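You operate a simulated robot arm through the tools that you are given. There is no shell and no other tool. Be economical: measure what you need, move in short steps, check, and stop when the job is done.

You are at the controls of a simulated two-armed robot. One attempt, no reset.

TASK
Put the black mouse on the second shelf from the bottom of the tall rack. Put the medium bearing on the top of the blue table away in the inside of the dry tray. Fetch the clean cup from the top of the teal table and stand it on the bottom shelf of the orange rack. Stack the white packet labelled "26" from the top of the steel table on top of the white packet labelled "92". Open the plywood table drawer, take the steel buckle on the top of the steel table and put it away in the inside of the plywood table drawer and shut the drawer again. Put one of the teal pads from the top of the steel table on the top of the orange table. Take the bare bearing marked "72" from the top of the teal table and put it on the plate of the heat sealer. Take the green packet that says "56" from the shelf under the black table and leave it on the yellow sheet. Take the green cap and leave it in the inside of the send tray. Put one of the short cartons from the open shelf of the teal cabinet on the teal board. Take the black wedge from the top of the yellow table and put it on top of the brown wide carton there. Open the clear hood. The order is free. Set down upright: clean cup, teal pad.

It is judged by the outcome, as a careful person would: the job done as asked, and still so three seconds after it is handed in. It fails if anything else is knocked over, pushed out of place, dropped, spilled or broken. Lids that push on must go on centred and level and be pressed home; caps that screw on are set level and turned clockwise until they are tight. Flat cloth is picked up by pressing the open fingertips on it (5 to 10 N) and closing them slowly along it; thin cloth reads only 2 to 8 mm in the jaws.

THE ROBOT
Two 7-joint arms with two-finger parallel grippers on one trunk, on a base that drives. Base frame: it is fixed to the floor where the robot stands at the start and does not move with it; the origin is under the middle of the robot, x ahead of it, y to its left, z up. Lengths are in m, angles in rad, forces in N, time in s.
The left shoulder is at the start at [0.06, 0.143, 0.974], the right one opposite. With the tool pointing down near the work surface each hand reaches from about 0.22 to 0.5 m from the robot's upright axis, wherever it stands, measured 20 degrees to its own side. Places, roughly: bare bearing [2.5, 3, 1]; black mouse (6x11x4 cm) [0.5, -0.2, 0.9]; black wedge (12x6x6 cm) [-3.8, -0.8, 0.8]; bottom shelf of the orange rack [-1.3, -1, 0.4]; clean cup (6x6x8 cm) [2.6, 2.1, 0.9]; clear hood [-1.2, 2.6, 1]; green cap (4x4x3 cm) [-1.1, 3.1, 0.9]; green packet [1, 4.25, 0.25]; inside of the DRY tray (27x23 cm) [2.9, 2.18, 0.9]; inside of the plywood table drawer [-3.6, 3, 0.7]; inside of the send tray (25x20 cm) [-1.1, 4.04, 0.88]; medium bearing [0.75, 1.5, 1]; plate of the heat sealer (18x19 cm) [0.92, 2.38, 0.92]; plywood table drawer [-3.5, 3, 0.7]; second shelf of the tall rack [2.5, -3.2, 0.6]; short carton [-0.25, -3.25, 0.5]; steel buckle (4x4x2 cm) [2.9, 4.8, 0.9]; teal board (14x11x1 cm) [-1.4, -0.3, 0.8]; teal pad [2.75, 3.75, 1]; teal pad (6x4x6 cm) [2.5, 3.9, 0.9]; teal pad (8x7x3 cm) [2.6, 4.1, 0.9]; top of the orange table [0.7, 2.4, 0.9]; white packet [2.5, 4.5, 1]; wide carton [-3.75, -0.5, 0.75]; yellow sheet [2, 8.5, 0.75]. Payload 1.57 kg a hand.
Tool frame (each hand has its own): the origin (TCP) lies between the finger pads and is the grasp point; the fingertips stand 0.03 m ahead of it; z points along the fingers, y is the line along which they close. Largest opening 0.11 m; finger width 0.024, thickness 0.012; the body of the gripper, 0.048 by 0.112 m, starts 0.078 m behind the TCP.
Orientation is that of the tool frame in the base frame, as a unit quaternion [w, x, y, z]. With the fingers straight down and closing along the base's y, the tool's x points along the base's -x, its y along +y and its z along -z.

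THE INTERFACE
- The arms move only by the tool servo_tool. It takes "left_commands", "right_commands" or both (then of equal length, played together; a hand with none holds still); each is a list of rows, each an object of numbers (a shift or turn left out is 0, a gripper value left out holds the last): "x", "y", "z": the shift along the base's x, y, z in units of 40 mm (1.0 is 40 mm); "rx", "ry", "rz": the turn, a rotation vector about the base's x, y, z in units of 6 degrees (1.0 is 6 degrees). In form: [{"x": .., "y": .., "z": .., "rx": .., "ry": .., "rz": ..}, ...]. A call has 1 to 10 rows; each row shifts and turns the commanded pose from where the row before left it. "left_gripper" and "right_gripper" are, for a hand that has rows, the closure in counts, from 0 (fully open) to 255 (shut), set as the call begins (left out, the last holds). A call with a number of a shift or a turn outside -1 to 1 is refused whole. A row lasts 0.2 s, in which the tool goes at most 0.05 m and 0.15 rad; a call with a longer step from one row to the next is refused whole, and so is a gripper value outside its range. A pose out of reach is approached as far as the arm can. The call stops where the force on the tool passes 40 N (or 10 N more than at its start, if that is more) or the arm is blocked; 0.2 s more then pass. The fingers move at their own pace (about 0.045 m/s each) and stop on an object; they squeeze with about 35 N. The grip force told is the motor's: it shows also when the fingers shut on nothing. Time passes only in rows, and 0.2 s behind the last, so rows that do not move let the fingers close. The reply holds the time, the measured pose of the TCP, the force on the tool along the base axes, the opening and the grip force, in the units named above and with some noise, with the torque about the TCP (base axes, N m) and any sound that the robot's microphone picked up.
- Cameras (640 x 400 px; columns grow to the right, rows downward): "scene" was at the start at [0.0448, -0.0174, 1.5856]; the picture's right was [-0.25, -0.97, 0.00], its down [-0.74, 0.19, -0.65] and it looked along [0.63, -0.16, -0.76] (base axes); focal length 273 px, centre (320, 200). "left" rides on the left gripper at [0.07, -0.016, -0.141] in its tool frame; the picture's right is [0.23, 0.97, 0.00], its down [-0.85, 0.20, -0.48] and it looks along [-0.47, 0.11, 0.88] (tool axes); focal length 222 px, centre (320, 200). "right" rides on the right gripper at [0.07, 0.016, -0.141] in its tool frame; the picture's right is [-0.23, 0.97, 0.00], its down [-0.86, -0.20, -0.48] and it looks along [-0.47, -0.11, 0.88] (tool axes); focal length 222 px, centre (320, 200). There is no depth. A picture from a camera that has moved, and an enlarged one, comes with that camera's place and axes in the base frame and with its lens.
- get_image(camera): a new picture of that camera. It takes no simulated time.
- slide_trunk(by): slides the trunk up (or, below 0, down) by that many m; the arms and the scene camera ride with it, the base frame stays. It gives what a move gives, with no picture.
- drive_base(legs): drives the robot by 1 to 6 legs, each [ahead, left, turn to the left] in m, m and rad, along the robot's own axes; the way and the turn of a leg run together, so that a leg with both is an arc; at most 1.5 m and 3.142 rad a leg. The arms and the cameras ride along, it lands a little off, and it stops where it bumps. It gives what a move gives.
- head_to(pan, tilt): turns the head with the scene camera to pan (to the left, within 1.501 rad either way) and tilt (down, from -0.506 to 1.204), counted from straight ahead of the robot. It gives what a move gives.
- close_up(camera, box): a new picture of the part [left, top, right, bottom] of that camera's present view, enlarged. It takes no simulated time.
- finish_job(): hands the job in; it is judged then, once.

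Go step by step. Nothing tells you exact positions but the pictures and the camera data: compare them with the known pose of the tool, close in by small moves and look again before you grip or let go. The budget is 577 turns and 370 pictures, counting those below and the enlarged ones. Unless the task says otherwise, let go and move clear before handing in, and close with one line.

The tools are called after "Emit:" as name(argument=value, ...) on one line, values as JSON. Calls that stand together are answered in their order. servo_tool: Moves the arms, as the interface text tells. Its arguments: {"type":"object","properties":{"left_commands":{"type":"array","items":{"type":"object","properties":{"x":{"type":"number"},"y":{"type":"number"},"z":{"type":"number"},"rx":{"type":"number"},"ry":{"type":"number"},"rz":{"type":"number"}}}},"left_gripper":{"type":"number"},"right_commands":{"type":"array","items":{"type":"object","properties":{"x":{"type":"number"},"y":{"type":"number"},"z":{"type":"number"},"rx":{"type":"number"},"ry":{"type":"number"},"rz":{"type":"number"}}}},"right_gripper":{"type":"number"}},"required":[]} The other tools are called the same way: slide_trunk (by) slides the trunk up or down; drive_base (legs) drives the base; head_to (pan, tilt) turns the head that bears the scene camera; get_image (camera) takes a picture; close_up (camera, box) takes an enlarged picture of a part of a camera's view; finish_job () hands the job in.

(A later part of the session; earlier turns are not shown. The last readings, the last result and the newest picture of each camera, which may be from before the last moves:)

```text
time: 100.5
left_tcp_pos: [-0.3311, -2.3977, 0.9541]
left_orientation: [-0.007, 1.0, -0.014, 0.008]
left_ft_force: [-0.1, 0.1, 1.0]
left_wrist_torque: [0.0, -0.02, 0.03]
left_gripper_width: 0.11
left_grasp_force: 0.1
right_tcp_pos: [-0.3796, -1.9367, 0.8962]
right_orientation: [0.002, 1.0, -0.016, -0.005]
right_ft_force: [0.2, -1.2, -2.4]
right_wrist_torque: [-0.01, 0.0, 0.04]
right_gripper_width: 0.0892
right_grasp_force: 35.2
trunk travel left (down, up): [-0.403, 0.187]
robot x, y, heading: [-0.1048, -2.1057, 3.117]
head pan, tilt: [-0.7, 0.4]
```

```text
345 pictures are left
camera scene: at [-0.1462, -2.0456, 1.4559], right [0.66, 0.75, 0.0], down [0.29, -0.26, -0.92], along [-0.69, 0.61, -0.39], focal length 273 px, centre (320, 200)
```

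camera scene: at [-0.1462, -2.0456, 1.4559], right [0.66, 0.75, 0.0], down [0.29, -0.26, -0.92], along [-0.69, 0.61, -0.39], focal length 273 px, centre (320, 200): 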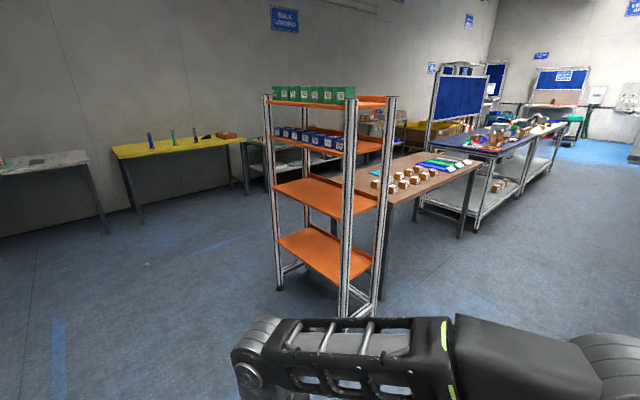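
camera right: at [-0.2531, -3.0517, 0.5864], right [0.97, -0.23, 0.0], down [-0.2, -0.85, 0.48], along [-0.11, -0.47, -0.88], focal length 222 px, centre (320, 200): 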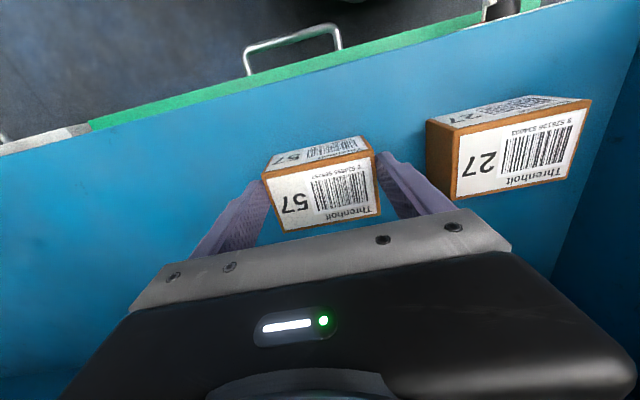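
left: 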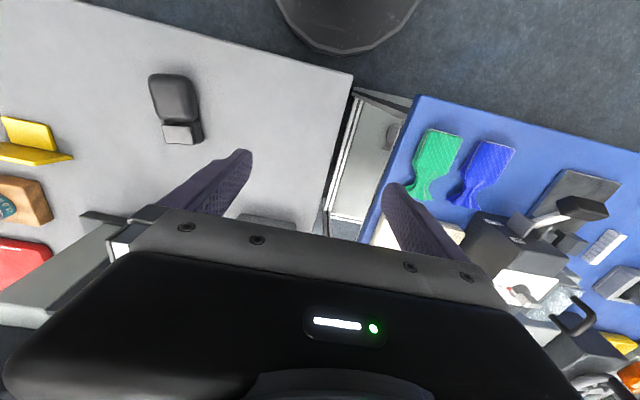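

The orange rack stands at x -1.6…-1.06, y -1.1…-0.65, with a brown table behind it. I'll move alongside that table to find the teal board.

Emit:
drive_base(legs=[[0, -1.0, 0.025], [0.25, -0.75, 0]])

Emit:
slide_trunk(by=0.1)

Emit:
head_to(pan=0, tilt=0.6)

Emit:
get_image(camera="scene")

```text
time: 109.5
left_tcp_pos: [-0.5797, -0.6593, 0.955]
left_orientation: [-0.006, 1.0, 0.008, 0.008]
left_ft_force: [-0.4, 0.4, 0.0]
left_wrist_torque: [0.0, -0.03, 0.02]
left_gripper_width: 0.1098
left_grasp_force: 0.0
right_tcp_pos: [-0.6479, -0.2018, 0.8956]
right_orientation: [0.002, 1.0, 0.006, -0.006]
right_ft_force: [0.1, 0.2, -3.0]
right_wrist_torque: [-0.02, -0.02, -0.04]
right_gripper_width: 0.0894
right_grasp_force: 35.1
trunk travel left (down, up): [-0.403, 0.187]
robot x, y, heading: [-0.3698, -0.3593, -3.125]
head pan, tilt: [-0.7, 0.4]
```

```text
time: 110.8
left_tcp_pos: [-0.5793, -0.6612, 1.0557]
left_orientation: [-0.007, 1.0, 0.008, 0.008]
left_ft_force: [-0.3, -0.3, -0.1]
left_wrist_torque: [-0.04, 0.02, 0.0]
left_gripper_width: 0.1098
left_grasp_force: 0.1
right_tcp_pos: [-0.6478, -0.2021, 0.9962]
right_orientation: [0.002, 1.0, 0.006, -0.005]
right_ft_force: [-1.0, 0.5, -2.8]
right_wrist_torque: [-0.03, -0.05, 0.01]
right_gripper_width: 0.0894
right_grasp_force: 35.2
trunk travel left (down, up): [-0.503, 0.087]
robot x, y, heading: [-0.3701, -0.359, -3.121]
head pan, tilt: [-0.7, 0.4]
```

```text
time: 111.9
left_tcp_pos: [-0.5786, -0.66, 1.0549]
left_orientation: [-0.007, 1.0, 0.008, 0.008]
left_ft_force: [-0.5, 0.6, -0.3]
left_wrist_torque: [0.02, 0.02, -0.02]
left_gripper_width: 0.1102
left_grasp_force: 0.0
right_tcp_pos: [-0.6481, -0.2024, 0.9959]
right_orientation: [0.001, 1.0, 0.006, -0.006]
right_ft_force: [0.6, 0.0, -2.6]
right_wrist_torque: [-0.02, -0.05, 0.02]
right_gripper_width: 0.0894
right_grasp_force: 35.1
trunk travel left (down, up): [-0.503, 0.087]
robot x, y, heading: [-0.3708, -0.3627, -3.127]
head pan, tilt: [0.0, 0.6]
```

```text
344 pictures are left
camera scene: at [-0.4261, -0.3604, 1.5377], right [-0.02, 1.0, 0.0], down [0.56, 0.01, -0.83], along [-0.83, -0.01, -0.56], focal length 273 px, centre (320, 200)
```

scene: 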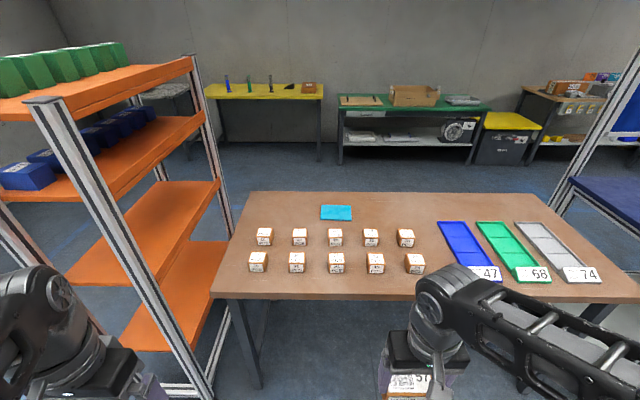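

The teal board is on the far side of the brown table at [-1.42, -0.30]; approaching from the -x side is best. I'll drive round the orange rack.

Emit:
drive_base(legs=[[0, 1.4, 0], [0.95, 0, 0], [0.95, 0, 0], [0, 0, 3.12], [0, 1.45, 0]])

Emit:
get_image(camera="scene")

```text
time: 142.0
left_tcp_pos: [-2.0604, -0.1558, 1.0546]
left_orientation: [-0.007, -0.035, 0.999, -0.007]
left_ft_force: [-0.5, 0.0, 1.2]
left_wrist_torque: [-0.01, 0.01, -0.01]
left_gripper_width: 0.1101
left_grasp_force: 0.1
right_tcp_pos: [-1.966, -0.6083, 0.9973]
right_orientation: [0.006, -0.034, 0.999, 0.002]
right_ft_force: [0.2, 0.5, -2.8]
right_wrist_torque: [0.01, 0.05, 0.0]
right_gripper_width: 0.0893
right_grasp_force: 34.5
trunk travel left (down, up): [-0.503, 0.087]
robot x, y, heading: [-2.254, -0.4633, 0.08]
head pan, tilt: [0.0, 0.6]
```

```text
343 pictures are left
camera scene: at [-2.1967, -0.4587, 1.5377], right [0.07, -1.0, 0.0], down [-0.56, -0.04, -0.83], along [0.82, 0.06, -0.56], focal length 273 px, centre (320, 200)
```

scene: 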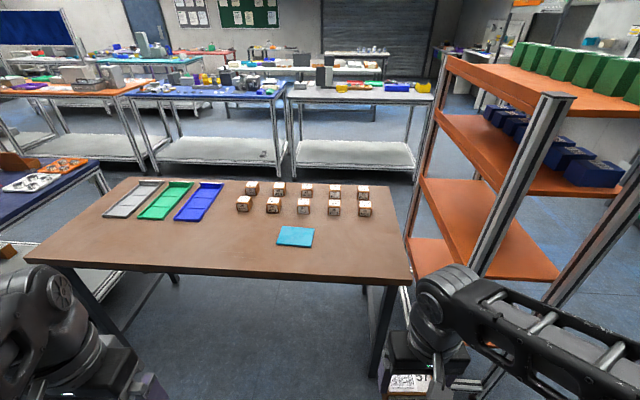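

Board centre measures about [-1.39, -0.30]. I'll square up and move to the table edge.

Emit:
drive_base(legs=[[0, 0, -0.08], [0, 0.33, 0], [0.4, 0, 0]])

Emit:
head_to(pan=-0.3, tilt=0.85)

Emit:
get_image(camera="scene")

Emit:
get_image(camera="right")

```text
time: 146.8
left_tcp_pos: [-1.628, 0.1612, 1.0545]
left_orientation: [-0.008, 0.002, 1.0, -0.007]
left_ft_force: [-0.1, -0.2, 0.1]
left_wrist_torque: [0.01, 0.03, -0.02]
left_gripper_width: 0.1099
left_grasp_force: 0.0
right_tcp_pos: [-1.5704, -0.2996, 0.9966]
right_orientation: [0.005, 0.005, 1.0, 0.003]
right_ft_force: [0.3, 0.4, -3.6]
right_wrist_torque: [-0.03, 0.03, -0.01]
right_gripper_width: 0.0896
right_grasp_force: 35.5
trunk travel left (down, up): [-0.503, 0.087]
robot x, y, heading: [-1.8476, -0.1337, -0.002]
head pan, tilt: [0.0, 0.6]
```

```text
time: 147.6
left_tcp_pos: [-1.6288, 0.1604, 1.0549]
left_orientation: [-0.008, 0.003, 1.0, -0.006]
left_ft_force: [-0.7, -0.1, -0.1]
left_wrist_torque: [-0.02, 0.0, -0.01]
left_gripper_width: 0.1102
left_grasp_force: 0.0
right_tcp_pos: [-1.5706, -0.2984, 0.997]
right_orientation: [0.005, 0.006, 1.0, 0.002]
right_ft_force: [-1.0, -0.3, -1.9]
right_wrist_torque: [-0.01, 0.06, 0.02]
right_gripper_width: 0.0892
right_grasp_force: 34.9
trunk travel left (down, up): [-0.503, 0.087]
robot x, y, heading: [-1.8487, -0.1301, -0.001]
head pan, tilt: [-0.3, 0.85]
```

```text
342 pictures are left
camera scene: at [-1.8026, -0.1542, 1.5168], right [-0.3, -0.95, 0.0], down [-0.72, 0.22, -0.66], along [0.63, -0.2, -0.75], focal length 273 px, centre (320, 200)
```

scene: 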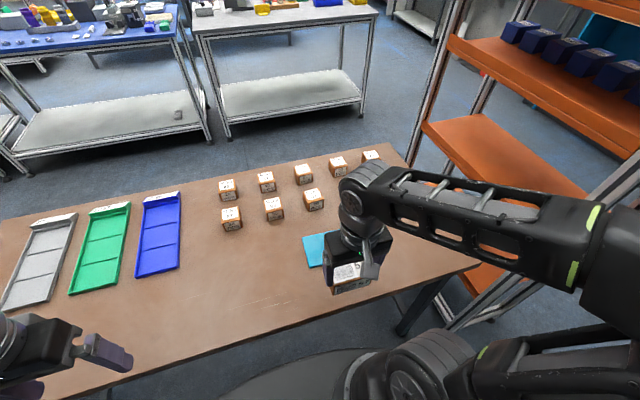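

```text
341 pictures are left
camera right: at [-1.6417, -0.2815, 1.1365], right [0.24, 0.97, 0.01], down [0.85, -0.21, 0.49], along [0.47, -0.11, -0.87], focal length 222 px, centre (320, 200)
```

right: 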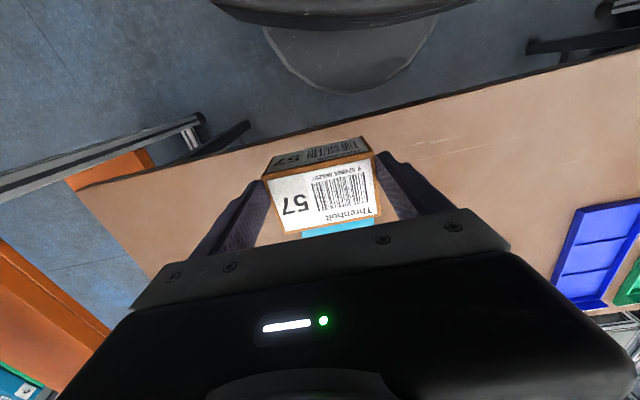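

Board centre is [-1.39, -0.307]. I'll move the carton over it and lower gently.

Emit:
servo_tool(right_commands=[{"x": 0.9}, {"x": 0.9}, {"x": 0.9}, {"x": 0.9}, {"x": 0.9, "y": -0.2}, {"z": -0.8}, {"z": -0.8}, {}])

Emit:
get_image(camera="right")

Emit:
get_image(camera="scene")

```text
time: 149.4
left_tcp_pos: [-1.6291, 0.1611, 1.0547]
left_orientation: [-0.008, 0.003, 1.0, -0.008]
left_ft_force: [0.9, 0.1, 0.3]
left_wrist_torque: [0.0, 0.02, 0.0]
left_gripper_width: 0.1099
left_grasp_force: 0.0
right_tcp_pos: [-1.3907, -0.3062, 0.9299]
right_orientation: [0.006, 0.005, 1.0, 0.002]
right_ft_force: [-0.1, -0.7, -2.7]
right_wrist_torque: [0.0, 0.06, 0.03]
right_gripper_width: 0.0895
right_grasp_force: 34.8
trunk travel left (down, up): [-0.503, 0.087]
robot x, y, heading: [-1.847, -0.1318, -0.007]
head pan, tilt: [-0.3, 0.85]
```

```text
340 pictures are left
camera right: at [-1.463, -0.2902, 1.0707], right [0.24, 0.97, 0.01], down [0.85, -0.21, 0.49], along [0.47, -0.11, -0.87], focal length 222 px, centre (320, 200)
```

right: 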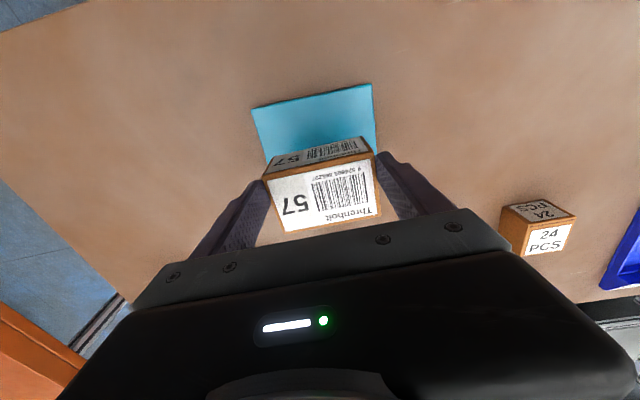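

```text
339 pictures are left
camera scene: at [-1.8028, -0.1542, 1.5168], right [-0.3, -0.95, 0.0], down [-0.72, 0.23, -0.66], along [0.63, -0.2, -0.75], focal length 273 px, centre (320, 200)
```

scene: 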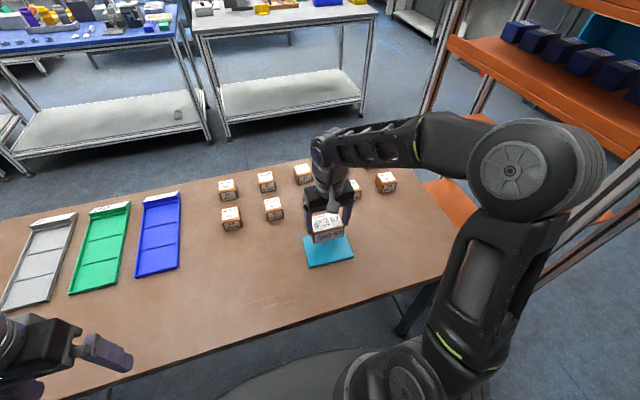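

Well aligned. Lowering slowly to contact.

Emit:
servo_tool(right_commands=[{"z": -0.8}, {"z": -0.5}, {"z": -0.3}, {"z": -0.2}, {"z": -0.15}, {"z": -0.15}, {"z": -0.15}])

```text
time: 150.6
left_tcp_pos: [-1.63, 0.1608, 1.0538]
left_orientation: [-0.006, 0.004, 1.0, -0.007]
left_ft_force: [-0.4, -0.3, 0.0]
left_wrist_torque: [0.02, 0.0, -0.01]
left_gripper_width: 0.1099
left_grasp_force: 0.1
right_tcp_pos: [-1.3911, -0.3056, 0.8557]
right_orientation: [0.009, 0.005, 1.0, 0.001]
right_ft_force: [-6.1, -0.6, 16.7]
right_wrist_torque: [-0.52, 0.32, -0.1]
right_gripper_width: 0.0896
right_grasp_force: 34.9
trunk travel left (down, up): [-0.503, 0.087]
robot x, y, heading: [-1.8505, -0.125, -0.007]
head pan, tilt: [-0.3, 0.85]
stopped in row 6 (right hand): the force on the tool passed its limit at 45 N (the readings are from after the stop); the commanded pose is now the measured one
```

Contact made. Releasing and rising.

Emit:
servo_tool(right_commands=[{"z": 0.05}, {}, {}, {}, {}, {"z": 0.7}, {"z": 0.9}, {"z": 0.9}, {"z": 0.9}, {}], right_gripper=0)

Emit:
get_image(camera="right")

```text
time: 152.8
left_tcp_pos: [-1.6295, 0.1605, 1.0557]
left_orientation: [-0.007, 0.003, 1.0, -0.008]
left_ft_force: [0.6, 0.1, 0.2]
left_wrist_torque: [0.01, 0.02, -0.02]
left_gripper_width: 0.1098
left_grasp_force: 0.0
right_tcp_pos: [-1.3918, -0.3021, 0.9934]
right_orientation: [0.006, 0.004, 1.0, 0.002]
right_ft_force: [-0.1, 0.3, -1.0]
right_wrist_torque: [-0.03, -0.01, 0.03]
right_gripper_width: 0.1099
right_grasp_force: 0.1
trunk travel left (down, up): [-0.503, 0.087]
robot x, y, heading: [-1.8471, -0.1307, -0.006]
head pan, tilt: [-0.3, 0.85]
```

```text
338 pictures are left
camera right: at [-1.464, -0.2863, 1.1336], right [0.23, 0.97, 0.01], down [0.85, -0.21, 0.49], along [0.48, -0.11, -0.87], focal length 222 px, centre (320, 200)
```

right: 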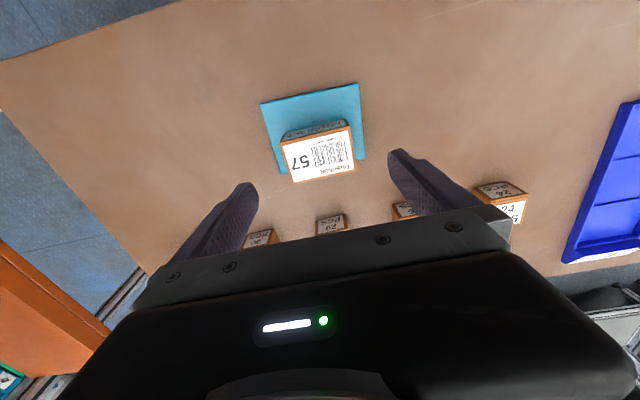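

Carton 57 sits on the board. Next: the black wedge on the yellow table at [-3.8, -0.8]. I'll tuck in, back off and turn around.

Emit:
servo_tool(right_commands=[{"x": -0.9, "z": 0.5}, {"x": -0.9, "z": 0.5}, {"x": -0.9}, {"x": -0.9}, {"x": -0.5}, {}])

Emit:
drive_base(legs=[[-0.5, 0, 0], [0, -0.4, 0], [0, 0, 3.13]])

Emit:
head_to(pan=0, tilt=0.45)

Emit:
get_image(camera="scene")

```text
time: 154.2
left_tcp_pos: [-1.6287, 0.1605, 1.0545]
left_orientation: [-0.008, 0.002, 1.0, -0.007]
left_ft_force: [0.3, -0.8, 0.5]
left_wrist_torque: [-0.03, -0.02, 0.0]
left_gripper_width: 0.1101
left_grasp_force: 0.2
right_tcp_pos: [-1.5529, -0.3053, 1.0364]
right_orientation: [0.006, 0.004, 1.0, 0.001]
right_ft_force: [0.2, -0.2, -0.2]
right_wrist_torque: [0.01, 0.01, 0.04]
right_gripper_width: 0.1102
right_grasp_force: 0.0
trunk travel left (down, up): [-0.503, 0.087]
robot x, y, heading: [-1.8519, -0.1361, -0.002]
head pan, tilt: [-0.3, 0.85]
```

```text
time: 166.5
left_tcp_pos: [-2.576, -0.8198, 1.0547]
left_orientation: [-0.007, 1.0, -0.015, 0.008]
left_ft_force: [-0.1, 0.7, 0.3]
left_wrist_torque: [-0.01, 0.02, 0.0]
left_gripper_width: 0.11
left_grasp_force: 0.1
right_tcp_pos: [-2.6412, -0.3522, 1.0348]
right_orientation: [0.002, 1.0, -0.015, -0.006]
right_ft_force: [0.6, -0.2, 0.3]
right_wrist_torque: [-0.01, 0.01, -0.03]
right_gripper_width: 0.1102
right_grasp_force: 0.1
trunk travel left (down, up): [-0.503, 0.087]
robot x, y, heading: [-2.3513, -0.5289, 3.11]
head pan, tilt: [-0.3, 0.85]
```

```text
time: 167.4
left_tcp_pos: [-2.5764, -0.8185, 1.055]
left_orientation: [-0.007, 1.0, -0.014, 0.009]
left_ft_force: [1.0, 0.0, -0.2]
left_wrist_torque: [-0.02, 0.01, 0.01]
left_gripper_width: 0.1102
left_grasp_force: 0.0
right_tcp_pos: [-2.6423, -0.3507, 1.0357]
right_orientation: [0.001, 1.0, -0.016, -0.006]
right_ft_force: [-1.1, 0.6, -0.1]
right_wrist_torque: [0.02, 0.0, 0.0]
right_gripper_width: 0.1101
right_grasp_force: 0.2
trunk travel left (down, up): [-0.503, 0.087]
robot x, y, heading: [-2.3537, -0.5287, 3.115]
head pan, tilt: [0.0, 0.45]
```

```text
337 pictures are left
camera scene: at [-2.4133, -0.5267, 1.5512], right [0.03, 1.0, 0.0], down [0.44, -0.01, -0.9], along [-0.9, 0.03, -0.44], focal length 273 px, centre (320, 200)
```

scene: 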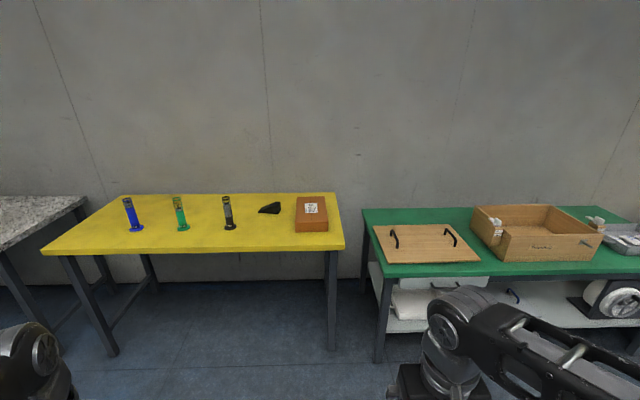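

Yellow table: wedge at about [-3.88, -0.78], brown carton at [-3.78, -0.53]. I'll drive closer, standing at y≈-0.82.

Emit:
drive_base(legs=[[0, 0.29, 0.025], [0.86, 0, 0]])

Emit:
head_to(pan=-0.2, tilt=0.7)

Emit:
get_image(camera="scene")

```text
time: 173.5
left_tcp_pos: [-3.432, -1.0943, 1.0549]
left_orientation: [-0.007, 1.0, -0.012, 0.009]
left_ft_force: [0.8, -0.6, 0.3]
left_wrist_torque: [0.0, -0.01, 0.0]
left_gripper_width: 0.11
left_grasp_force: 0.2
right_tcp_pos: [-3.5011, -0.626, 1.0354]
right_orientation: [0.002, 1.0, -0.014, -0.007]
right_ft_force: [0.4, 0.1, -0.7]
right_wrist_torque: [-0.03, -0.02, 0.02]
right_gripper_width: 0.1102
right_grasp_force: 0.0
trunk travel left (down, up): [-0.503, 0.087]
robot x, y, heading: [-3.2054, -0.8049, 3.121]
head pan, tilt: [0.0, 0.45]
```

```text
time: 174.3
left_tcp_pos: [-3.4334, -1.0927, 1.055]
left_orientation: [-0.007, 1.0, -0.013, 0.008]
left_ft_force: [0.3, 0.0, 0.4]
left_wrist_torque: [0.03, 0.03, -0.03]
left_gripper_width: 0.1103
left_grasp_force: 0.0
right_tcp_pos: [-3.4989, -0.626, 1.0354]
right_orientation: [0.001, 1.0, -0.014, -0.007]
right_ft_force: [-0.5, 0.6, -0.4]
right_wrist_torque: [-0.02, 0.0, 0.0]
right_gripper_width: 0.11
right_grasp_force: 0.0
trunk travel left (down, up): [-0.503, 0.087]
robot x, y, heading: [-3.2085, -0.803, 3.115]
head pan, tilt: [-0.201, 0.7]
```

```text
336 pictures are left
camera scene: at [-3.2616, -0.784, 1.5291], right [0.22, 0.98, 0.0], down [0.63, -0.14, -0.77], along [-0.75, 0.17, -0.64], focal length 273 px, centre (320, 200)
```

scene: 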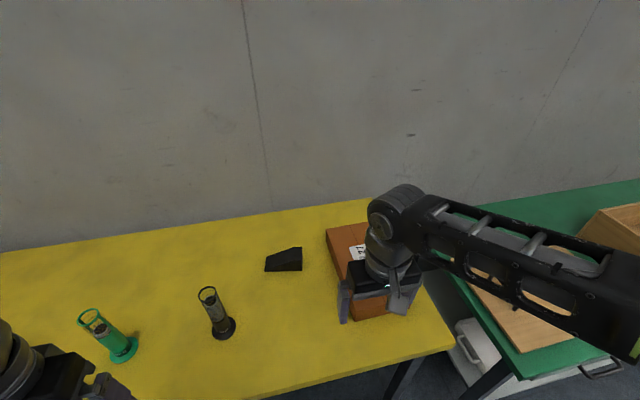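

I see the wedge at [-3.86, -0.785], long axis roughly along y, tall end to the right. It is far from the edge, so I'll look down to see how close my body is to the table.

Emit:
head_to(pan=0, tilt=1.2)

Emit:
get_image(camera="scene")

```text
time: 175.2
left_tcp_pos: [-3.4315, -1.0941, 1.0551]
left_orientation: [-0.006, 1.0, -0.013, 0.008]
left_ft_force: [-0.8, 0.1, -1.2]
left_wrist_torque: [-0.01, 0.02, -0.01]
left_gripper_width: 0.1103
left_grasp_force: 0.0
right_tcp_pos: [-3.4991, -0.6264, 1.0356]
right_orientation: [0.002, 1.0, -0.014, -0.007]
right_ft_force: [-0.6, 0.8, 0.2]
right_wrist_torque: [-0.02, 0.0, 0.0]
right_gripper_width: 0.11
right_grasp_force: 0.1
trunk travel left (down, up): [-0.503, 0.087]
robot x, y, heading: [-3.2073, -0.8073, 3.116]
head pan, tilt: [0.0, 1.201]
```

```text
335 pictures are left
camera scene: at [-3.2347, -0.8015, 1.4931], right [0.02, 1.0, 0.0], down [0.93, -0.02, -0.36], along [-0.36, 0.01, -0.93], focal length 273 px, centre (320, 200)
```

scene: 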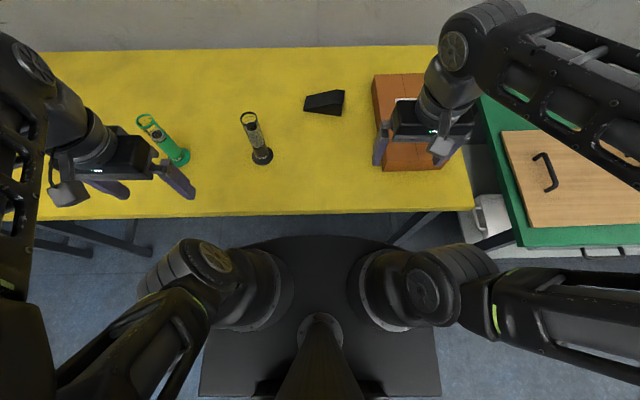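

The torso plate's front is ~0.18 m ahead of my axis and at shoulder height. I'll raise the trunk, move a little closer at y≈-0.95, and test the reach with the hand turned 90°.

Emit:
slide_trunk(by=0.08)

Emit:
drive_base(legs=[[0.06, 0.15, 0.02]])

Emit:
servo_tool(right_commands=[{"x": -0.6, "rz": 1}, {"x": -0.6, "rz": 1}, {"x": -0.6, "rz": 1}, {"x": -0.6, "rz": 1}, {"x": -0.6, "rz": 1}, {"x": -0.6, "rz": 1}, {"x": -0.6, "rz": 1}, {"x": -0.6, "rz": 1}, {"rz": 1}, {"rz": 1}])

Emit:
get_image(camera="right")

```text
time: 176.4
left_tcp_pos: [-3.4326, -1.0942, 1.1338]
left_orientation: [-0.007, 1.0, -0.012, 0.009]
left_ft_force: [0.2, 0.7, -0.1]
left_wrist_torque: [-0.04, 0.04, 0.02]
left_gripper_width: 0.1101
left_grasp_force: 0.1
right_tcp_pos: [-3.5014, -0.6265, 1.1172]
right_orientation: [0.002, 1.0, -0.014, -0.007]
right_ft_force: [-0.2, 0.0, -0.3]
right_wrist_torque: [-0.01, 0.0, 0.01]
right_gripper_width: 0.1102
right_grasp_force: 0.0
trunk travel left (down, up): [-0.583, 0.007]
robot x, y, heading: [-3.2085, -0.8009, 3.119]
head pan, tilt: [0.0, 1.201]
```

```text
time: 177.8
left_tcp_pos: [-3.49, -1.2467, 1.1348]
left_orientation: [-0.008, 1.0, -0.004, 0.008]
left_ft_force: [-0.3, 0.6, -0.7]
left_wrist_torque: [0.04, 0.0, 0.04]
left_gripper_width: 0.11
left_grasp_force: 0.1
right_tcp_pos: [-3.5653, -0.7796, 1.1152]
right_orientation: [0.001, 1.0, -0.006, -0.008]
right_ft_force: [0.4, -0.9, 0.0]
right_wrist_torque: [0.01, -0.01, 0.01]
right_gripper_width: 0.1101
right_grasp_force: 0.1
trunk travel left (down, up): [-0.583, 0.007]
robot x, y, heading: [-3.2684, -0.9497, 3.136]
head pan, tilt: [0.0, 1.201]
```

```text
time: 180.0
left_tcp_pos: [-3.4889, -1.2446, 1.1346]
left_orientation: [-0.007, 1.0, -0.004, 0.008]
left_ft_force: [0.5, 0.6, -1.1]
left_wrist_torque: [0.01, 0.02, 0.01]
left_gripper_width: 0.1102
left_grasp_force: 0.0
right_tcp_pos: [-3.7582, -0.7797, 1.1145]
right_orientation: [0.005, 0.869, 0.495, -0.005]
right_ft_force: [0.8, -0.3, 1.1]
right_wrist_torque: [-0.01, 0.0, -0.01]
right_gripper_width: 0.1103
right_grasp_force: 0.0
trunk travel left (down, up): [-0.583, 0.007]
robot x, y, heading: [-3.2695, -0.9512, 3.132]
head pan, tilt: [0.0, 1.201]
```

```text
334 pictures are left
camera right: at [-3.708, -0.7248, 1.255], right [0.72, -0.69, 0.01], down [-0.6, -0.63, 0.49], along [-0.33, -0.36, -0.87], focal length 222 px, centre (320, 200)
```

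right: 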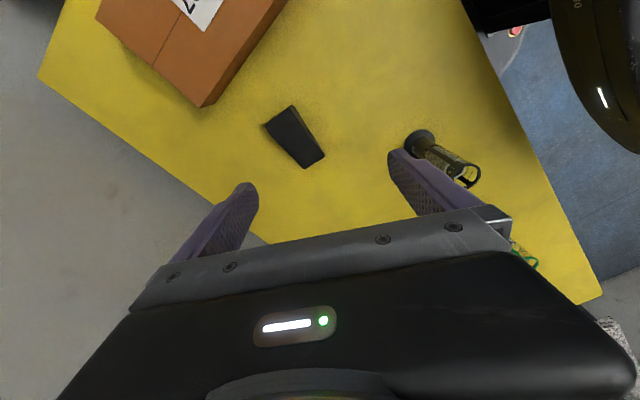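

The wrist view puts the wedge centre at [-3.822, -0.784], axis ~10° off y. I'll finish the turn and move over its thicker part.

Emit:
servo_tool(right_commands=[{"x": -0.5, "y": 0.15, "rz": 0.9}, {"x": -0.5, "y": 0.15, "rz": 0.9}, {"x": -0.5, "y": 0.1, "rz": 0.8}, {"rz": 0.8, "z": -0.8}, {"z": -1}, {"z": -1}, {"z": -1}, {}])

Emit:
get_image(camera="right")

```text
time: 181.8
left_tcp_pos: [-3.4881, -1.2447, 1.1346]
left_orientation: [-0.006, 1.0, -0.004, 0.009]
left_ft_force: [-0.1, -0.4, 0.5]
left_wrist_torque: [0.02, -0.01, -0.01]
left_gripper_width: 0.1101
left_grasp_force: 0.1
right_tcp_pos: [-3.8148, -0.7636, 0.9686]
right_orientation: [0.006, 0.768, 0.641, -0.004]
right_ft_force: [0.0, 0.2, 0.2]
right_wrist_torque: [-0.01, 0.01, 0.01]
right_gripper_width: 0.1098
right_grasp_force: 0.0
trunk travel left (down, up): [-0.583, 0.007]
robot x, y, heading: [-3.2695, -0.9522, 3.135]
head pan, tilt: [0.0, 1.201]
```

```text
333 pictures are left
camera right: at [-3.7863, -0.6951, 1.1075], right [0.92, -0.4, 0.01], down [-0.35, -0.8, 0.49], along [-0.19, -0.45, -0.87], focal length 222 px, centre (320, 200)
```

right: 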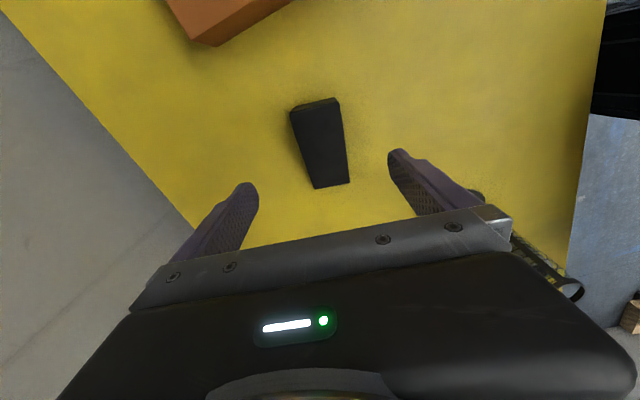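

Reach is fine and the alignment is good. Descending in steps.

Emit:
servo_tool(right_commands=[{"z": -1, "x": 0.05}, {"z": -1, "rz": 0.2}, {"z": -1}, {"z": -0.7}, {"z": -0.4}, {"z": -0.3}, {}])

Emit:
get_image(camera="right")

```text
time: 182.8
left_tcp_pos: [-3.4881, -1.2457, 1.1354]
left_orientation: [-0.007, 1.0, -0.005, 0.008]
left_ft_force: [0.0, -0.4, -0.5]
left_wrist_torque: [-0.03, -0.04, 0.02]
left_gripper_width: 0.1099
left_grasp_force: 0.1
right_tcp_pos: [-3.8177, -0.7638, 0.8297]
right_orientation: [0.005, 0.761, 0.649, -0.005]
right_ft_force: [6.5, -1.4, 17.4]
right_wrist_torque: [0.14, 0.06, 0.17]
right_gripper_width: 0.1069
right_grasp_force: 0.0
trunk travel left (down, up): [-0.583, 0.007]
robot x, y, heading: [-3.2694, -0.9522, 3.135]
head pan, tilt: [0.0, 1.201]
stopped in row 4 (right hand): the force on the tool passed its limit at 76 N (the readings are from after the stop); the commanded pose is now the measured one
```

```text
332 pictures are left
camera right: at [-3.79, -0.6948, 0.9698], right [0.93, -0.38, 0.0], down [-0.33, -0.81, 0.49], along [-0.18, -0.46, -0.87], focal length 222 px, centre (320, 200)
```

right: 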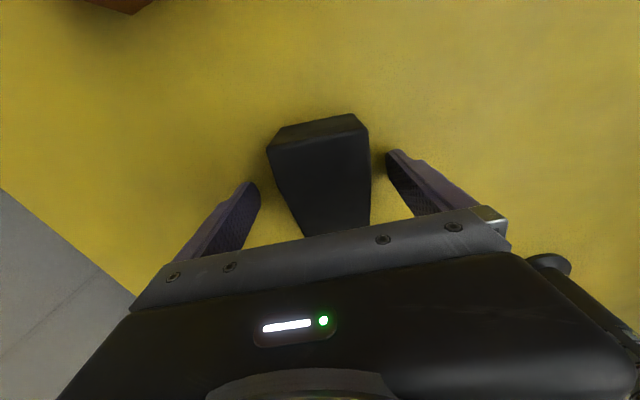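

The table top is at z=0.80; the fingers straddle the wedge. I'll lift 5 mm and close.

Emit:
servo_tool(right_commands=[{"z": 0.15, "x": 0.08}, {}, {}, {}, {}, {}], right_gripper=255)

Emit:
servo_tool(right_commands=[{"z": 0.5}, {"z": 0.9}, {"z": 0.9}, {"z": 0.9}, {}])

Emit:
get_image(camera="right")

```text
time: 184.2
left_tcp_pos: [-3.4902, -1.2448, 1.1344]
left_orientation: [-0.007, 1.0, -0.004, 0.009]
left_ft_force: [-0.6, 0.7, -0.3]
left_wrist_torque: [0.0, -0.01, 0.01]
left_gripper_width: 0.11
left_grasp_force: 0.0
right_tcp_pos: [-3.8134, -0.7631, 0.8342]
right_orientation: [0.005, 0.761, 0.649, -0.005]
right_ft_force: [0.0, -0.2, 0.3]
right_wrist_torque: [0.0, 0.0, 0.0]
right_gripper_width: 0.056
right_grasp_force: 34.6
trunk travel left (down, up): [-0.583, 0.007]
robot x, y, heading: [-3.274, -0.9492, 3.132]
head pan, tilt: [0.0, 1.201]
```

```text
time: 185.4
left_tcp_pos: [-3.4909, -1.2458, 1.1352]
left_orientation: [-0.007, 1.0, -0.004, 0.007]
left_ft_force: [-0.4, -0.1, 0.2]
left_wrist_torque: [-0.01, 0.0, 0.01]
left_gripper_width: 0.1098
left_grasp_force: 0.0
right_tcp_pos: [-3.8168, -0.7635, 0.9651]
right_orientation: [0.004, 0.761, 0.649, -0.005]
right_ft_force: [0.3, 0.2, -1.6]
right_wrist_torque: [0.02, -0.02, -0.01]
right_gripper_width: 0.0554
right_grasp_force: 34.6
trunk travel left (down, up): [-0.583, 0.007]
robot x, y, heading: [-3.2717, -0.9558, 3.136]
head pan, tilt: [0.0, 1.201]
```

```text
331 pictures are left
camera right: at [-3.7886, -0.6959, 1.1048], right [0.93, -0.38, 0.01], down [-0.33, -0.81, 0.49], along [-0.18, -0.46, -0.87], focal length 222 px, centre (320, 200)
```

right: 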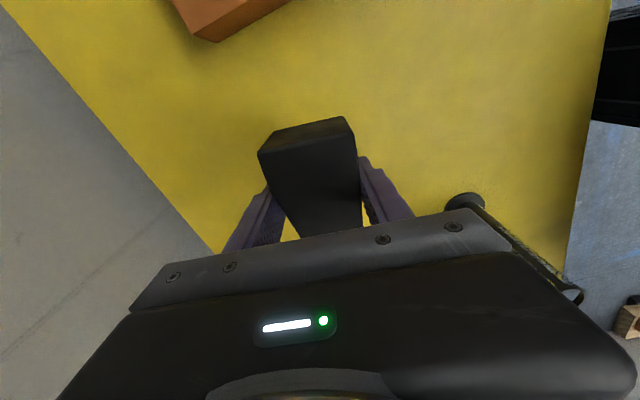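

Wedge held. I'll raise it, strafe towards the carton and look.

Emit:
servo_tool(right_commands=[{"z": 0.9}, {"z": 0.6}, {}])

Emit:
drive_base(legs=[[0, -0.2, 0]])

Emit:
head_to(pan=-0.3, tilt=0.9)

Emit:
get_image(camera="scene")

Emit:
get_image(camera="right")

```text
time: 186.2
left_tcp_pos: [-3.4904, -1.2455, 1.134]
left_orientation: [-0.007, 1.0, -0.004, 0.008]
left_ft_force: [-0.3, 0.0, -0.1]
left_wrist_torque: [-0.03, -0.02, 0.01]
left_gripper_width: 0.1099
left_grasp_force: 0.1
right_tcp_pos: [-3.8178, -0.7639, 1.0235]
right_orientation: [0.006, 0.761, 0.649, -0.004]
right_ft_force: [-0.1, -0.1, -2.0]
right_wrist_torque: [0.0, -0.01, 0.02]
right_gripper_width: 0.0558
right_grasp_force: 34.5
trunk travel left (down, up): [-0.583, 0.007]
robot x, y, heading: [-3.2744, -0.9543, 3.135]
head pan, tilt: [0.0, 1.201]
```

```text
time: 187.8
left_tcp_pos: [-3.489, -1.0496, 1.1355]
left_orientation: [-0.007, 1.0, -0.006, 0.007]
left_ft_force: [0.2, -0.2, -1.3]
left_wrist_torque: [-0.03, 0.01, -0.02]
left_gripper_width: 0.1101
left_grasp_force: 0.2
right_tcp_pos: [-3.8154, -0.566, 1.024]
right_orientation: [0.005, 0.762, 0.647, -0.005]
right_ft_force: [0.2, -0.7, -1.6]
right_wrist_torque: [-0.04, -0.03, -0.03]
right_gripper_width: 0.0557
right_grasp_force: 34.8
trunk travel left (down, up): [-0.583, 0.007]
robot x, y, heading: [-3.2679, -0.7652, 3.134]
head pan, tilt: [0.0, 1.201]
```

```text
time: 188.6
left_tcp_pos: [-3.4893, -1.049, 1.1335]
left_orientation: [-0.007, 1.0, -0.007, 0.007]
left_ft_force: [0.6, -0.3, -0.5]
left_wrist_torque: [0.0, 0.0, 0.0]
left_gripper_width: 0.1101
left_grasp_force: 0.0
right_tcp_pos: [-3.8151, -0.5679, 1.0238]
right_orientation: [0.004, 0.761, 0.648, -0.005]
right_ft_force: [0.0, 0.8, -1.6]
right_wrist_torque: [-0.01, 0.05, 0.03]
right_gripper_width: 0.0561
right_grasp_force: 34.6
trunk travel left (down, up): [-0.583, 0.007]
robot x, y, heading: [-3.2699, -0.7595, 3.13]
head pan, tilt: [-0.3, 0.901]
```

```text
330 pictures are left
camera scene: at [-3.3109, -0.7332, 1.5928], right [0.31, 0.95, 0.0], down [0.75, -0.24, -0.62], along [-0.59, 0.19, -0.78], focal length 273 px, centre (320, 200)
```

scene: 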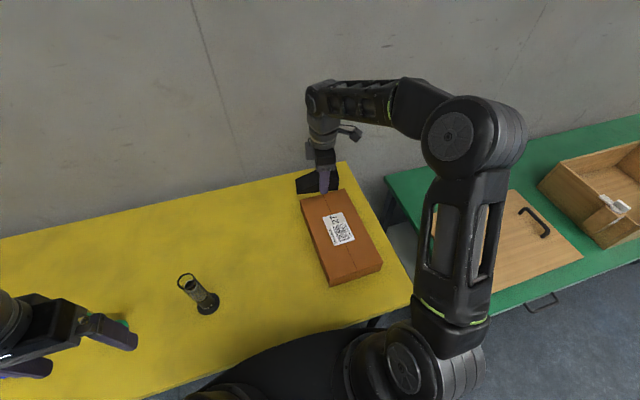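

```text
329 pictures are left
camera right: at [-3.7876, -0.499, 1.1631], right [0.92, -0.38, 0.01], down [-0.33, -0.81, 0.49], along [-0.18, -0.45, -0.87], focal length 222 px, centre (320, 200)
```

right: 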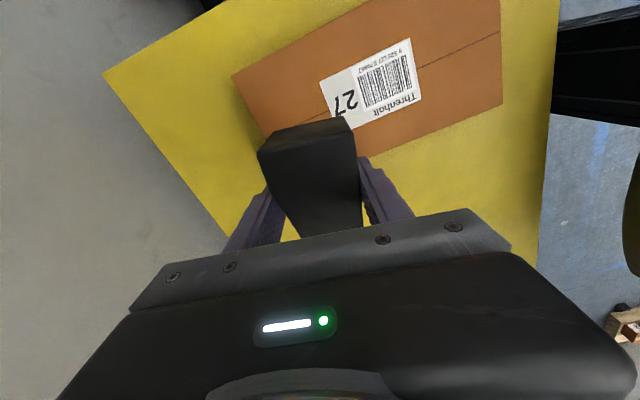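

The carton's top spans x -3.875…-3.596, y -0.62…-0.453, z≈0.87. I'll centre the wedge over it and lower gently.

Emit:
servo_tool(right_commands=[{"x": 0.7, "y": 0.5}, {"x": 0.7, "y": 0.5}, {"x": 0.6, "y": 0.35}, {"z": -0.9}, {"z": -0.8}, {}])

Emit:
servo_tool(right_commands=[{"z": -0.25}, {"z": -0.2}, {"z": -0.15}, {"z": -0.15}, {"z": -0.15}, {"z": -0.15}, {"z": -0.15}, {"z": -0.15}, {"z": -0.15}])

Emit:
get_image(camera="right")

```text
time: 190.0
left_tcp_pos: [-3.4891, -1.0503, 1.1349]
left_orientation: [-0.007, 1.0, -0.006, 0.008]
left_ft_force: [0.2, 0.3, -0.1]
left_wrist_torque: [0.04, 0.01, 0.0]
left_gripper_width: 0.1099
left_grasp_force: 0.1
right_tcp_pos: [-3.7337, -0.5159, 0.9541]
right_orientation: [0.005, 0.762, 0.647, -0.004]
right_ft_force: [-0.7, -0.5, -1.7]
right_wrist_torque: [0.0, 0.01, 0.02]
right_gripper_width: 0.0557
right_grasp_force: 34.5
trunk travel left (down, up): [-0.583, 0.007]
robot x, y, heading: [-3.2726, -0.7607, 3.124]
head pan, tilt: [-0.3, 0.901]
```

```text
time: 192.0
left_tcp_pos: [-3.4892, -1.0504, 1.1355]
left_orientation: [-0.007, 1.0, -0.006, 0.007]
left_ft_force: [-0.6, 0.1, -0.4]
left_wrist_torque: [0.03, 0.0, 0.01]
left_gripper_width: 0.1098
left_grasp_force: 0.1
right_tcp_pos: [-3.7338, -0.5132, 0.8951]
right_orientation: [0.005, 0.762, 0.647, -0.005]
right_ft_force: [0.5, 0.4, -2.9]
right_wrist_torque: [0.0, -0.02, 0.02]
right_gripper_width: 0.0556
right_grasp_force: 34.6
trunk travel left (down, up): [-0.583, 0.007]
robot x, y, heading: [-3.2663, -0.7581, 3.132]
head pan, tilt: [-0.3, 0.901]
```

```text
328 pictures are left
camera right: at [-3.7065, -0.4451, 1.0349], right [0.92, -0.38, 0.01], down [-0.33, -0.81, 0.49], along [-0.18, -0.45, -0.87], focal length 222 px, centre (320, 200)
```

right: 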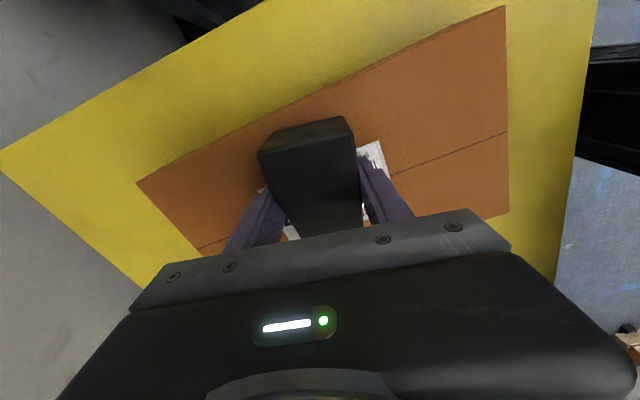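

Not yet in contact; I'll continue down in small steps.

Emit:
servo_tool(right_commands=[{"z": -0.15}, {"z": -0.15}, {"z": -0.15}, {"z": -0.15}, {"z": -0.15}, {"z": -0.15}, {"z": -0.15}, {"z": -0.15}])

```text
time: 192.5
left_tcp_pos: [-3.4864, -1.0505, 1.1346]
left_orientation: [-0.008, 1.0, -0.007, 0.007]
left_ft_force: [-0.1, 0.0, 0.4]
left_wrist_torque: [0.03, 0.0, 0.0]
left_gripper_width: 0.1102
left_grasp_force: 0.1
right_tcp_pos: [-3.7334, -0.5134, 0.893]
right_orientation: [0.002, 0.763, 0.646, -0.006]
right_ft_force: [9.8, -0.3, 25.6]
right_wrist_torque: [-0.03, -0.88, 0.07]
right_gripper_width: 0.056
right_grasp_force: 34.8
trunk travel left (down, up): [-0.583, 0.007]
robot x, y, heading: [-3.2691, -0.7576, 3.127]
head pan, tilt: [-0.3, 0.901]
stopped in row 2 (right hand): the force on the tool passed its limit at 45 N (the readings are from after the stop); the commanded pose is now the measured one
```

Contact. Releasing, then rising.

Emit:
servo_tool(right_commands=[{"z": 0.04}, {}, {}, {}, {}, {"z": 0.6}, {"z": 0.9}, {"z": 0.9}, {"z": 0.9}, {}], right_gripper=0)

Emit:
get_image(camera="right")

```text
time: 194.7
left_tcp_pos: [-3.4888, -1.0499, 1.1347]
left_orientation: [-0.007, 1.0, -0.007, 0.008]
left_ft_force: [0.7, 0.3, -0.3]
left_wrist_torque: [0.02, 0.01, 0.01]
left_gripper_width: 0.1101
left_grasp_force: 0.0
right_tcp_pos: [-3.7372, -0.5115, 1.0266]
right_orientation: [0.003, 0.763, 0.647, -0.006]
right_ft_force: [-0.1, 0.2, 0.6]
right_wrist_torque: [-0.01, 0.01, 0.0]
right_gripper_width: 0.1099
right_grasp_force: 0.1
trunk travel left (down, up): [-0.583, 0.007]
robot x, y, heading: [-3.2679, -0.7577, 3.129]
head pan, tilt: [-0.3, 0.901]
```

```text
327 pictures are left
camera right: at [-3.709, -0.4429, 1.1665], right [0.92, -0.38, 0.0], down [-0.33, -0.81, 0.49], along [-0.19, -0.45, -0.87], focal length 222 px, centre (320, 200)
```

right: 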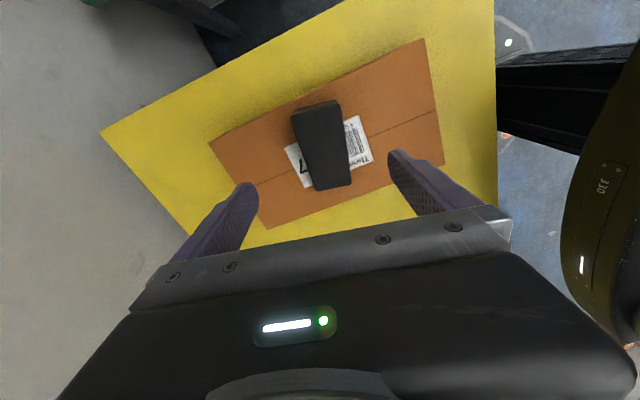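

The wedge lies on the carton. I'll restore the right hand's heading while tucking in, back off, and head north to the bench with the hood and green cap.

Emit:
servo_tool(right_commands=[{"x": 0.4, "z": 0.5, "rz": -1}, {"x": 0.4, "z": 0.5, "rz": -1}, {"x": 0.5, "z": 0.5, "rz": -1}, {"x": 0.5, "rz": -1}, {"x": 0.6, "rz": -1}, {"x": 0.6, "rz": -1}, {"x": 0.6, "rz": -1}, {"x": 0.6, "rz": -1}, {"x": 0.6, "rz": -1}, {"x": 0.6, "rz": -1}])

Emit:
servo_tool(right_commands=[{"rz": -1}, {"rz": -1}, {"rz": -1}, {"rz": -0.4}, {}])

Emit:
drive_base(legs=[[-1.0, 0, 0], [0, -1.4, 0], [0, -1.4, 0], [0, 0, 3.14]])

Emit:
head_to(pan=0, tilt=0.45)

Emit:
get_image(camera="scene")

```text
time: 196.9
left_tcp_pos: [-3.4891, -1.0499, 1.1347]
left_orientation: [-0.007, 1.0, -0.006, 0.008]
left_ft_force: [0.8, -0.2, 0.0]
left_wrist_torque: [-0.03, 0.01, -0.02]
left_gripper_width: 0.11
left_grasp_force: 0.3
right_tcp_pos: [-3.5196, -0.5125, 1.0854]
right_orientation: [0.0, 0.984, 0.178, -0.007]
right_ft_force: [0.1, -0.6, -0.7]
right_wrist_torque: [0.05, -0.01, 0.03]
right_gripper_width: 0.11
right_grasp_force: 0.2
trunk travel left (down, up): [-0.583, 0.007]
robot x, y, heading: [-3.2667, -0.7579, 3.132]
head pan, tilt: [-0.3, 0.901]
```

```text
time: 198.1
left_tcp_pos: [-3.4887, -1.0509, 1.1359]
left_orientation: [-0.006, 1.0, -0.005, 0.008]
left_ft_force: [0.2, -0.1, -0.2]
left_wrist_torque: [-0.03, -0.03, -0.01]
left_gripper_width: 0.1099
left_grasp_force: 0.0
right_tcp_pos: [-3.5201, -0.5129, 1.0857]
right_orientation: [-0.002, 1.0, 0.002, -0.007]
right_ft_force: [-0.2, 0.0, -0.1]
right_wrist_torque: [0.0, 0.02, 0.05]
right_gripper_width: 0.1099
right_grasp_force: 0.0
trunk travel left (down, up): [-0.583, 0.007]
robot x, y, heading: [-3.2699, -0.7567, 3.129]
head pan, tilt: [-0.3, 0.901]
```

```text
time: 223.8
left_tcp_pos: [-1.9268, 2.3016, 1.1348]
left_orientation: [-0.008, 0.019, 1.0, -0.006]
left_ft_force: [-0.1, -0.1, 0.2]
left_wrist_torque: [0.04, 0.0, 0.0]
left_gripper_width: 0.1097
left_grasp_force: 0.1
right_tcp_pos: [-1.9108, 1.7628, 1.0851]
right_orientation: [0.008, 0.011, 1.0, -0.002]
right_ft_force: [-0.4, 0.8, 0.7]
right_wrist_torque: [-0.03, -0.03, 0.01]
right_gripper_width: 0.1099
right_grasp_force: 0.1
trunk travel left (down, up): [-0.583, 0.007]
robot x, y, heading: [-2.1568, 2.0143, -0.041]
head pan, tilt: [-0.3, 0.901]
```

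```text
time: 224.7
left_tcp_pos: [-1.9276, 2.3024, 1.1352]
left_orientation: [-0.007, 0.02, 1.0, -0.007]
left_ft_force: [0.9, 0.5, 0.2]
left_wrist_torque: [0.0, -0.02, -0.05]
left_gripper_width: 0.1099
left_grasp_force: 0.1
right_tcp_pos: [-1.9112, 1.7619, 1.0847]
right_orientation: [0.007, 0.011, 1.0, -0.001]
right_ft_force: [-0.2, -0.1, 0.7]
right_wrist_torque: [0.01, 0.0, 0.02]
right_gripper_width: 0.1099
right_grasp_force: 0.1
trunk travel left (down, up): [-0.583, 0.007]
robot x, y, heading: [-2.1561, 2.0151, -0.037]
head pan, tilt: [0.0, 0.45]
```

```text
326 pictures are left
camera scene: at [-2.0938, 2.0145, 1.6312], right [-0.04, -1.0, 0.0], down [-0.44, 0.02, -0.9], along [0.9, -0.04, -0.44], focal length 273 px, centre (320, 200)
```

scene: 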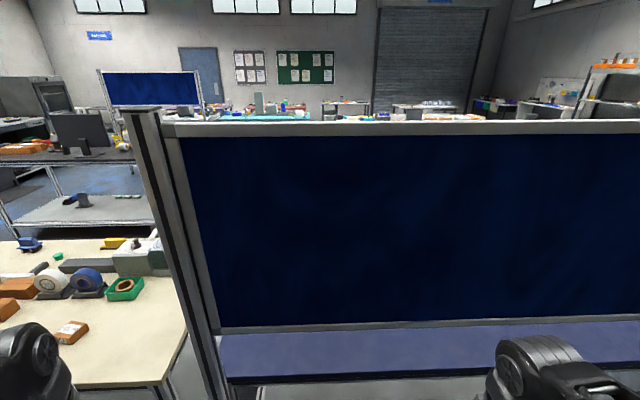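

A blue bench with a back panel is ahead; the beige bench to the left should hold the hood and cap. I'll strafe left for a look.

Emit:
drive_base(legs=[[-0.15, 1.1, 0.04]])

Emit:
head_to(pan=0, tilt=0.55)

Emit:
get_image(camera="scene")

```text
time: 230.5
left_tcp_pos: [-2.0857, 3.4463, 1.1341]
left_orientation: [-0.008, -0.01, 1.0, -0.008]
left_ft_force: [0.2, -0.1, 0.3]
left_wrist_torque: [0.03, 0.0, 0.0]
left_gripper_width: 0.1101
left_grasp_force: 0.1
right_tcp_pos: [-2.035, 2.91, 1.0845]
right_orientation: [0.007, -0.018, 1.0, -0.003]
right_ft_force: [0.7, 0.0, 0.4]
right_wrist_torque: [0.02, 0.0, -0.05]
right_gripper_width: 0.11
right_grasp_force: 0.0
trunk travel left (down, up): [-0.583, 0.007]
robot x, y, heading: [-2.2937, 3.1479, 0.021]
head pan, tilt: [0.0, 0.45]
```

```text
time: 231.2
left_tcp_pos: [-2.0852, 3.4463, 1.1345]
left_orientation: [-0.007, -0.01, 1.0, -0.007]
left_ft_force: [0.3, -0.1, 0.0]
left_wrist_torque: [-0.02, -0.01, -0.02]
left_gripper_width: 0.1099
left_grasp_force: 0.0
right_tcp_pos: [-2.0365, 2.9094, 1.085]
right_orientation: [0.007, -0.019, 1.0, -0.002]
right_ft_force: [-0.7, 0.0, 0.3]
right_wrist_torque: [0.0, 0.0, -0.01]
right_gripper_width: 0.1098
right_grasp_force: 0.1
trunk travel left (down, up): [-0.583, 0.007]
robot x, y, heading: [-2.2983, 3.1447, 0.021]
head pan, tilt: [0.0, 0.55]
```

```text
325 pictures are left
camera scene: at [-2.2365, 3.1503, 1.6222], right [0.02, -1.0, 0.0], down [-0.52, -0.01, -0.85], along [0.85, 0.02, -0.52], focal length 273 px, centre (320, 200)
```

scene: 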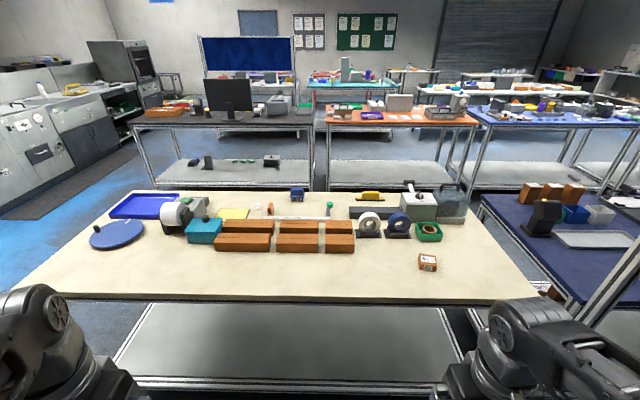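

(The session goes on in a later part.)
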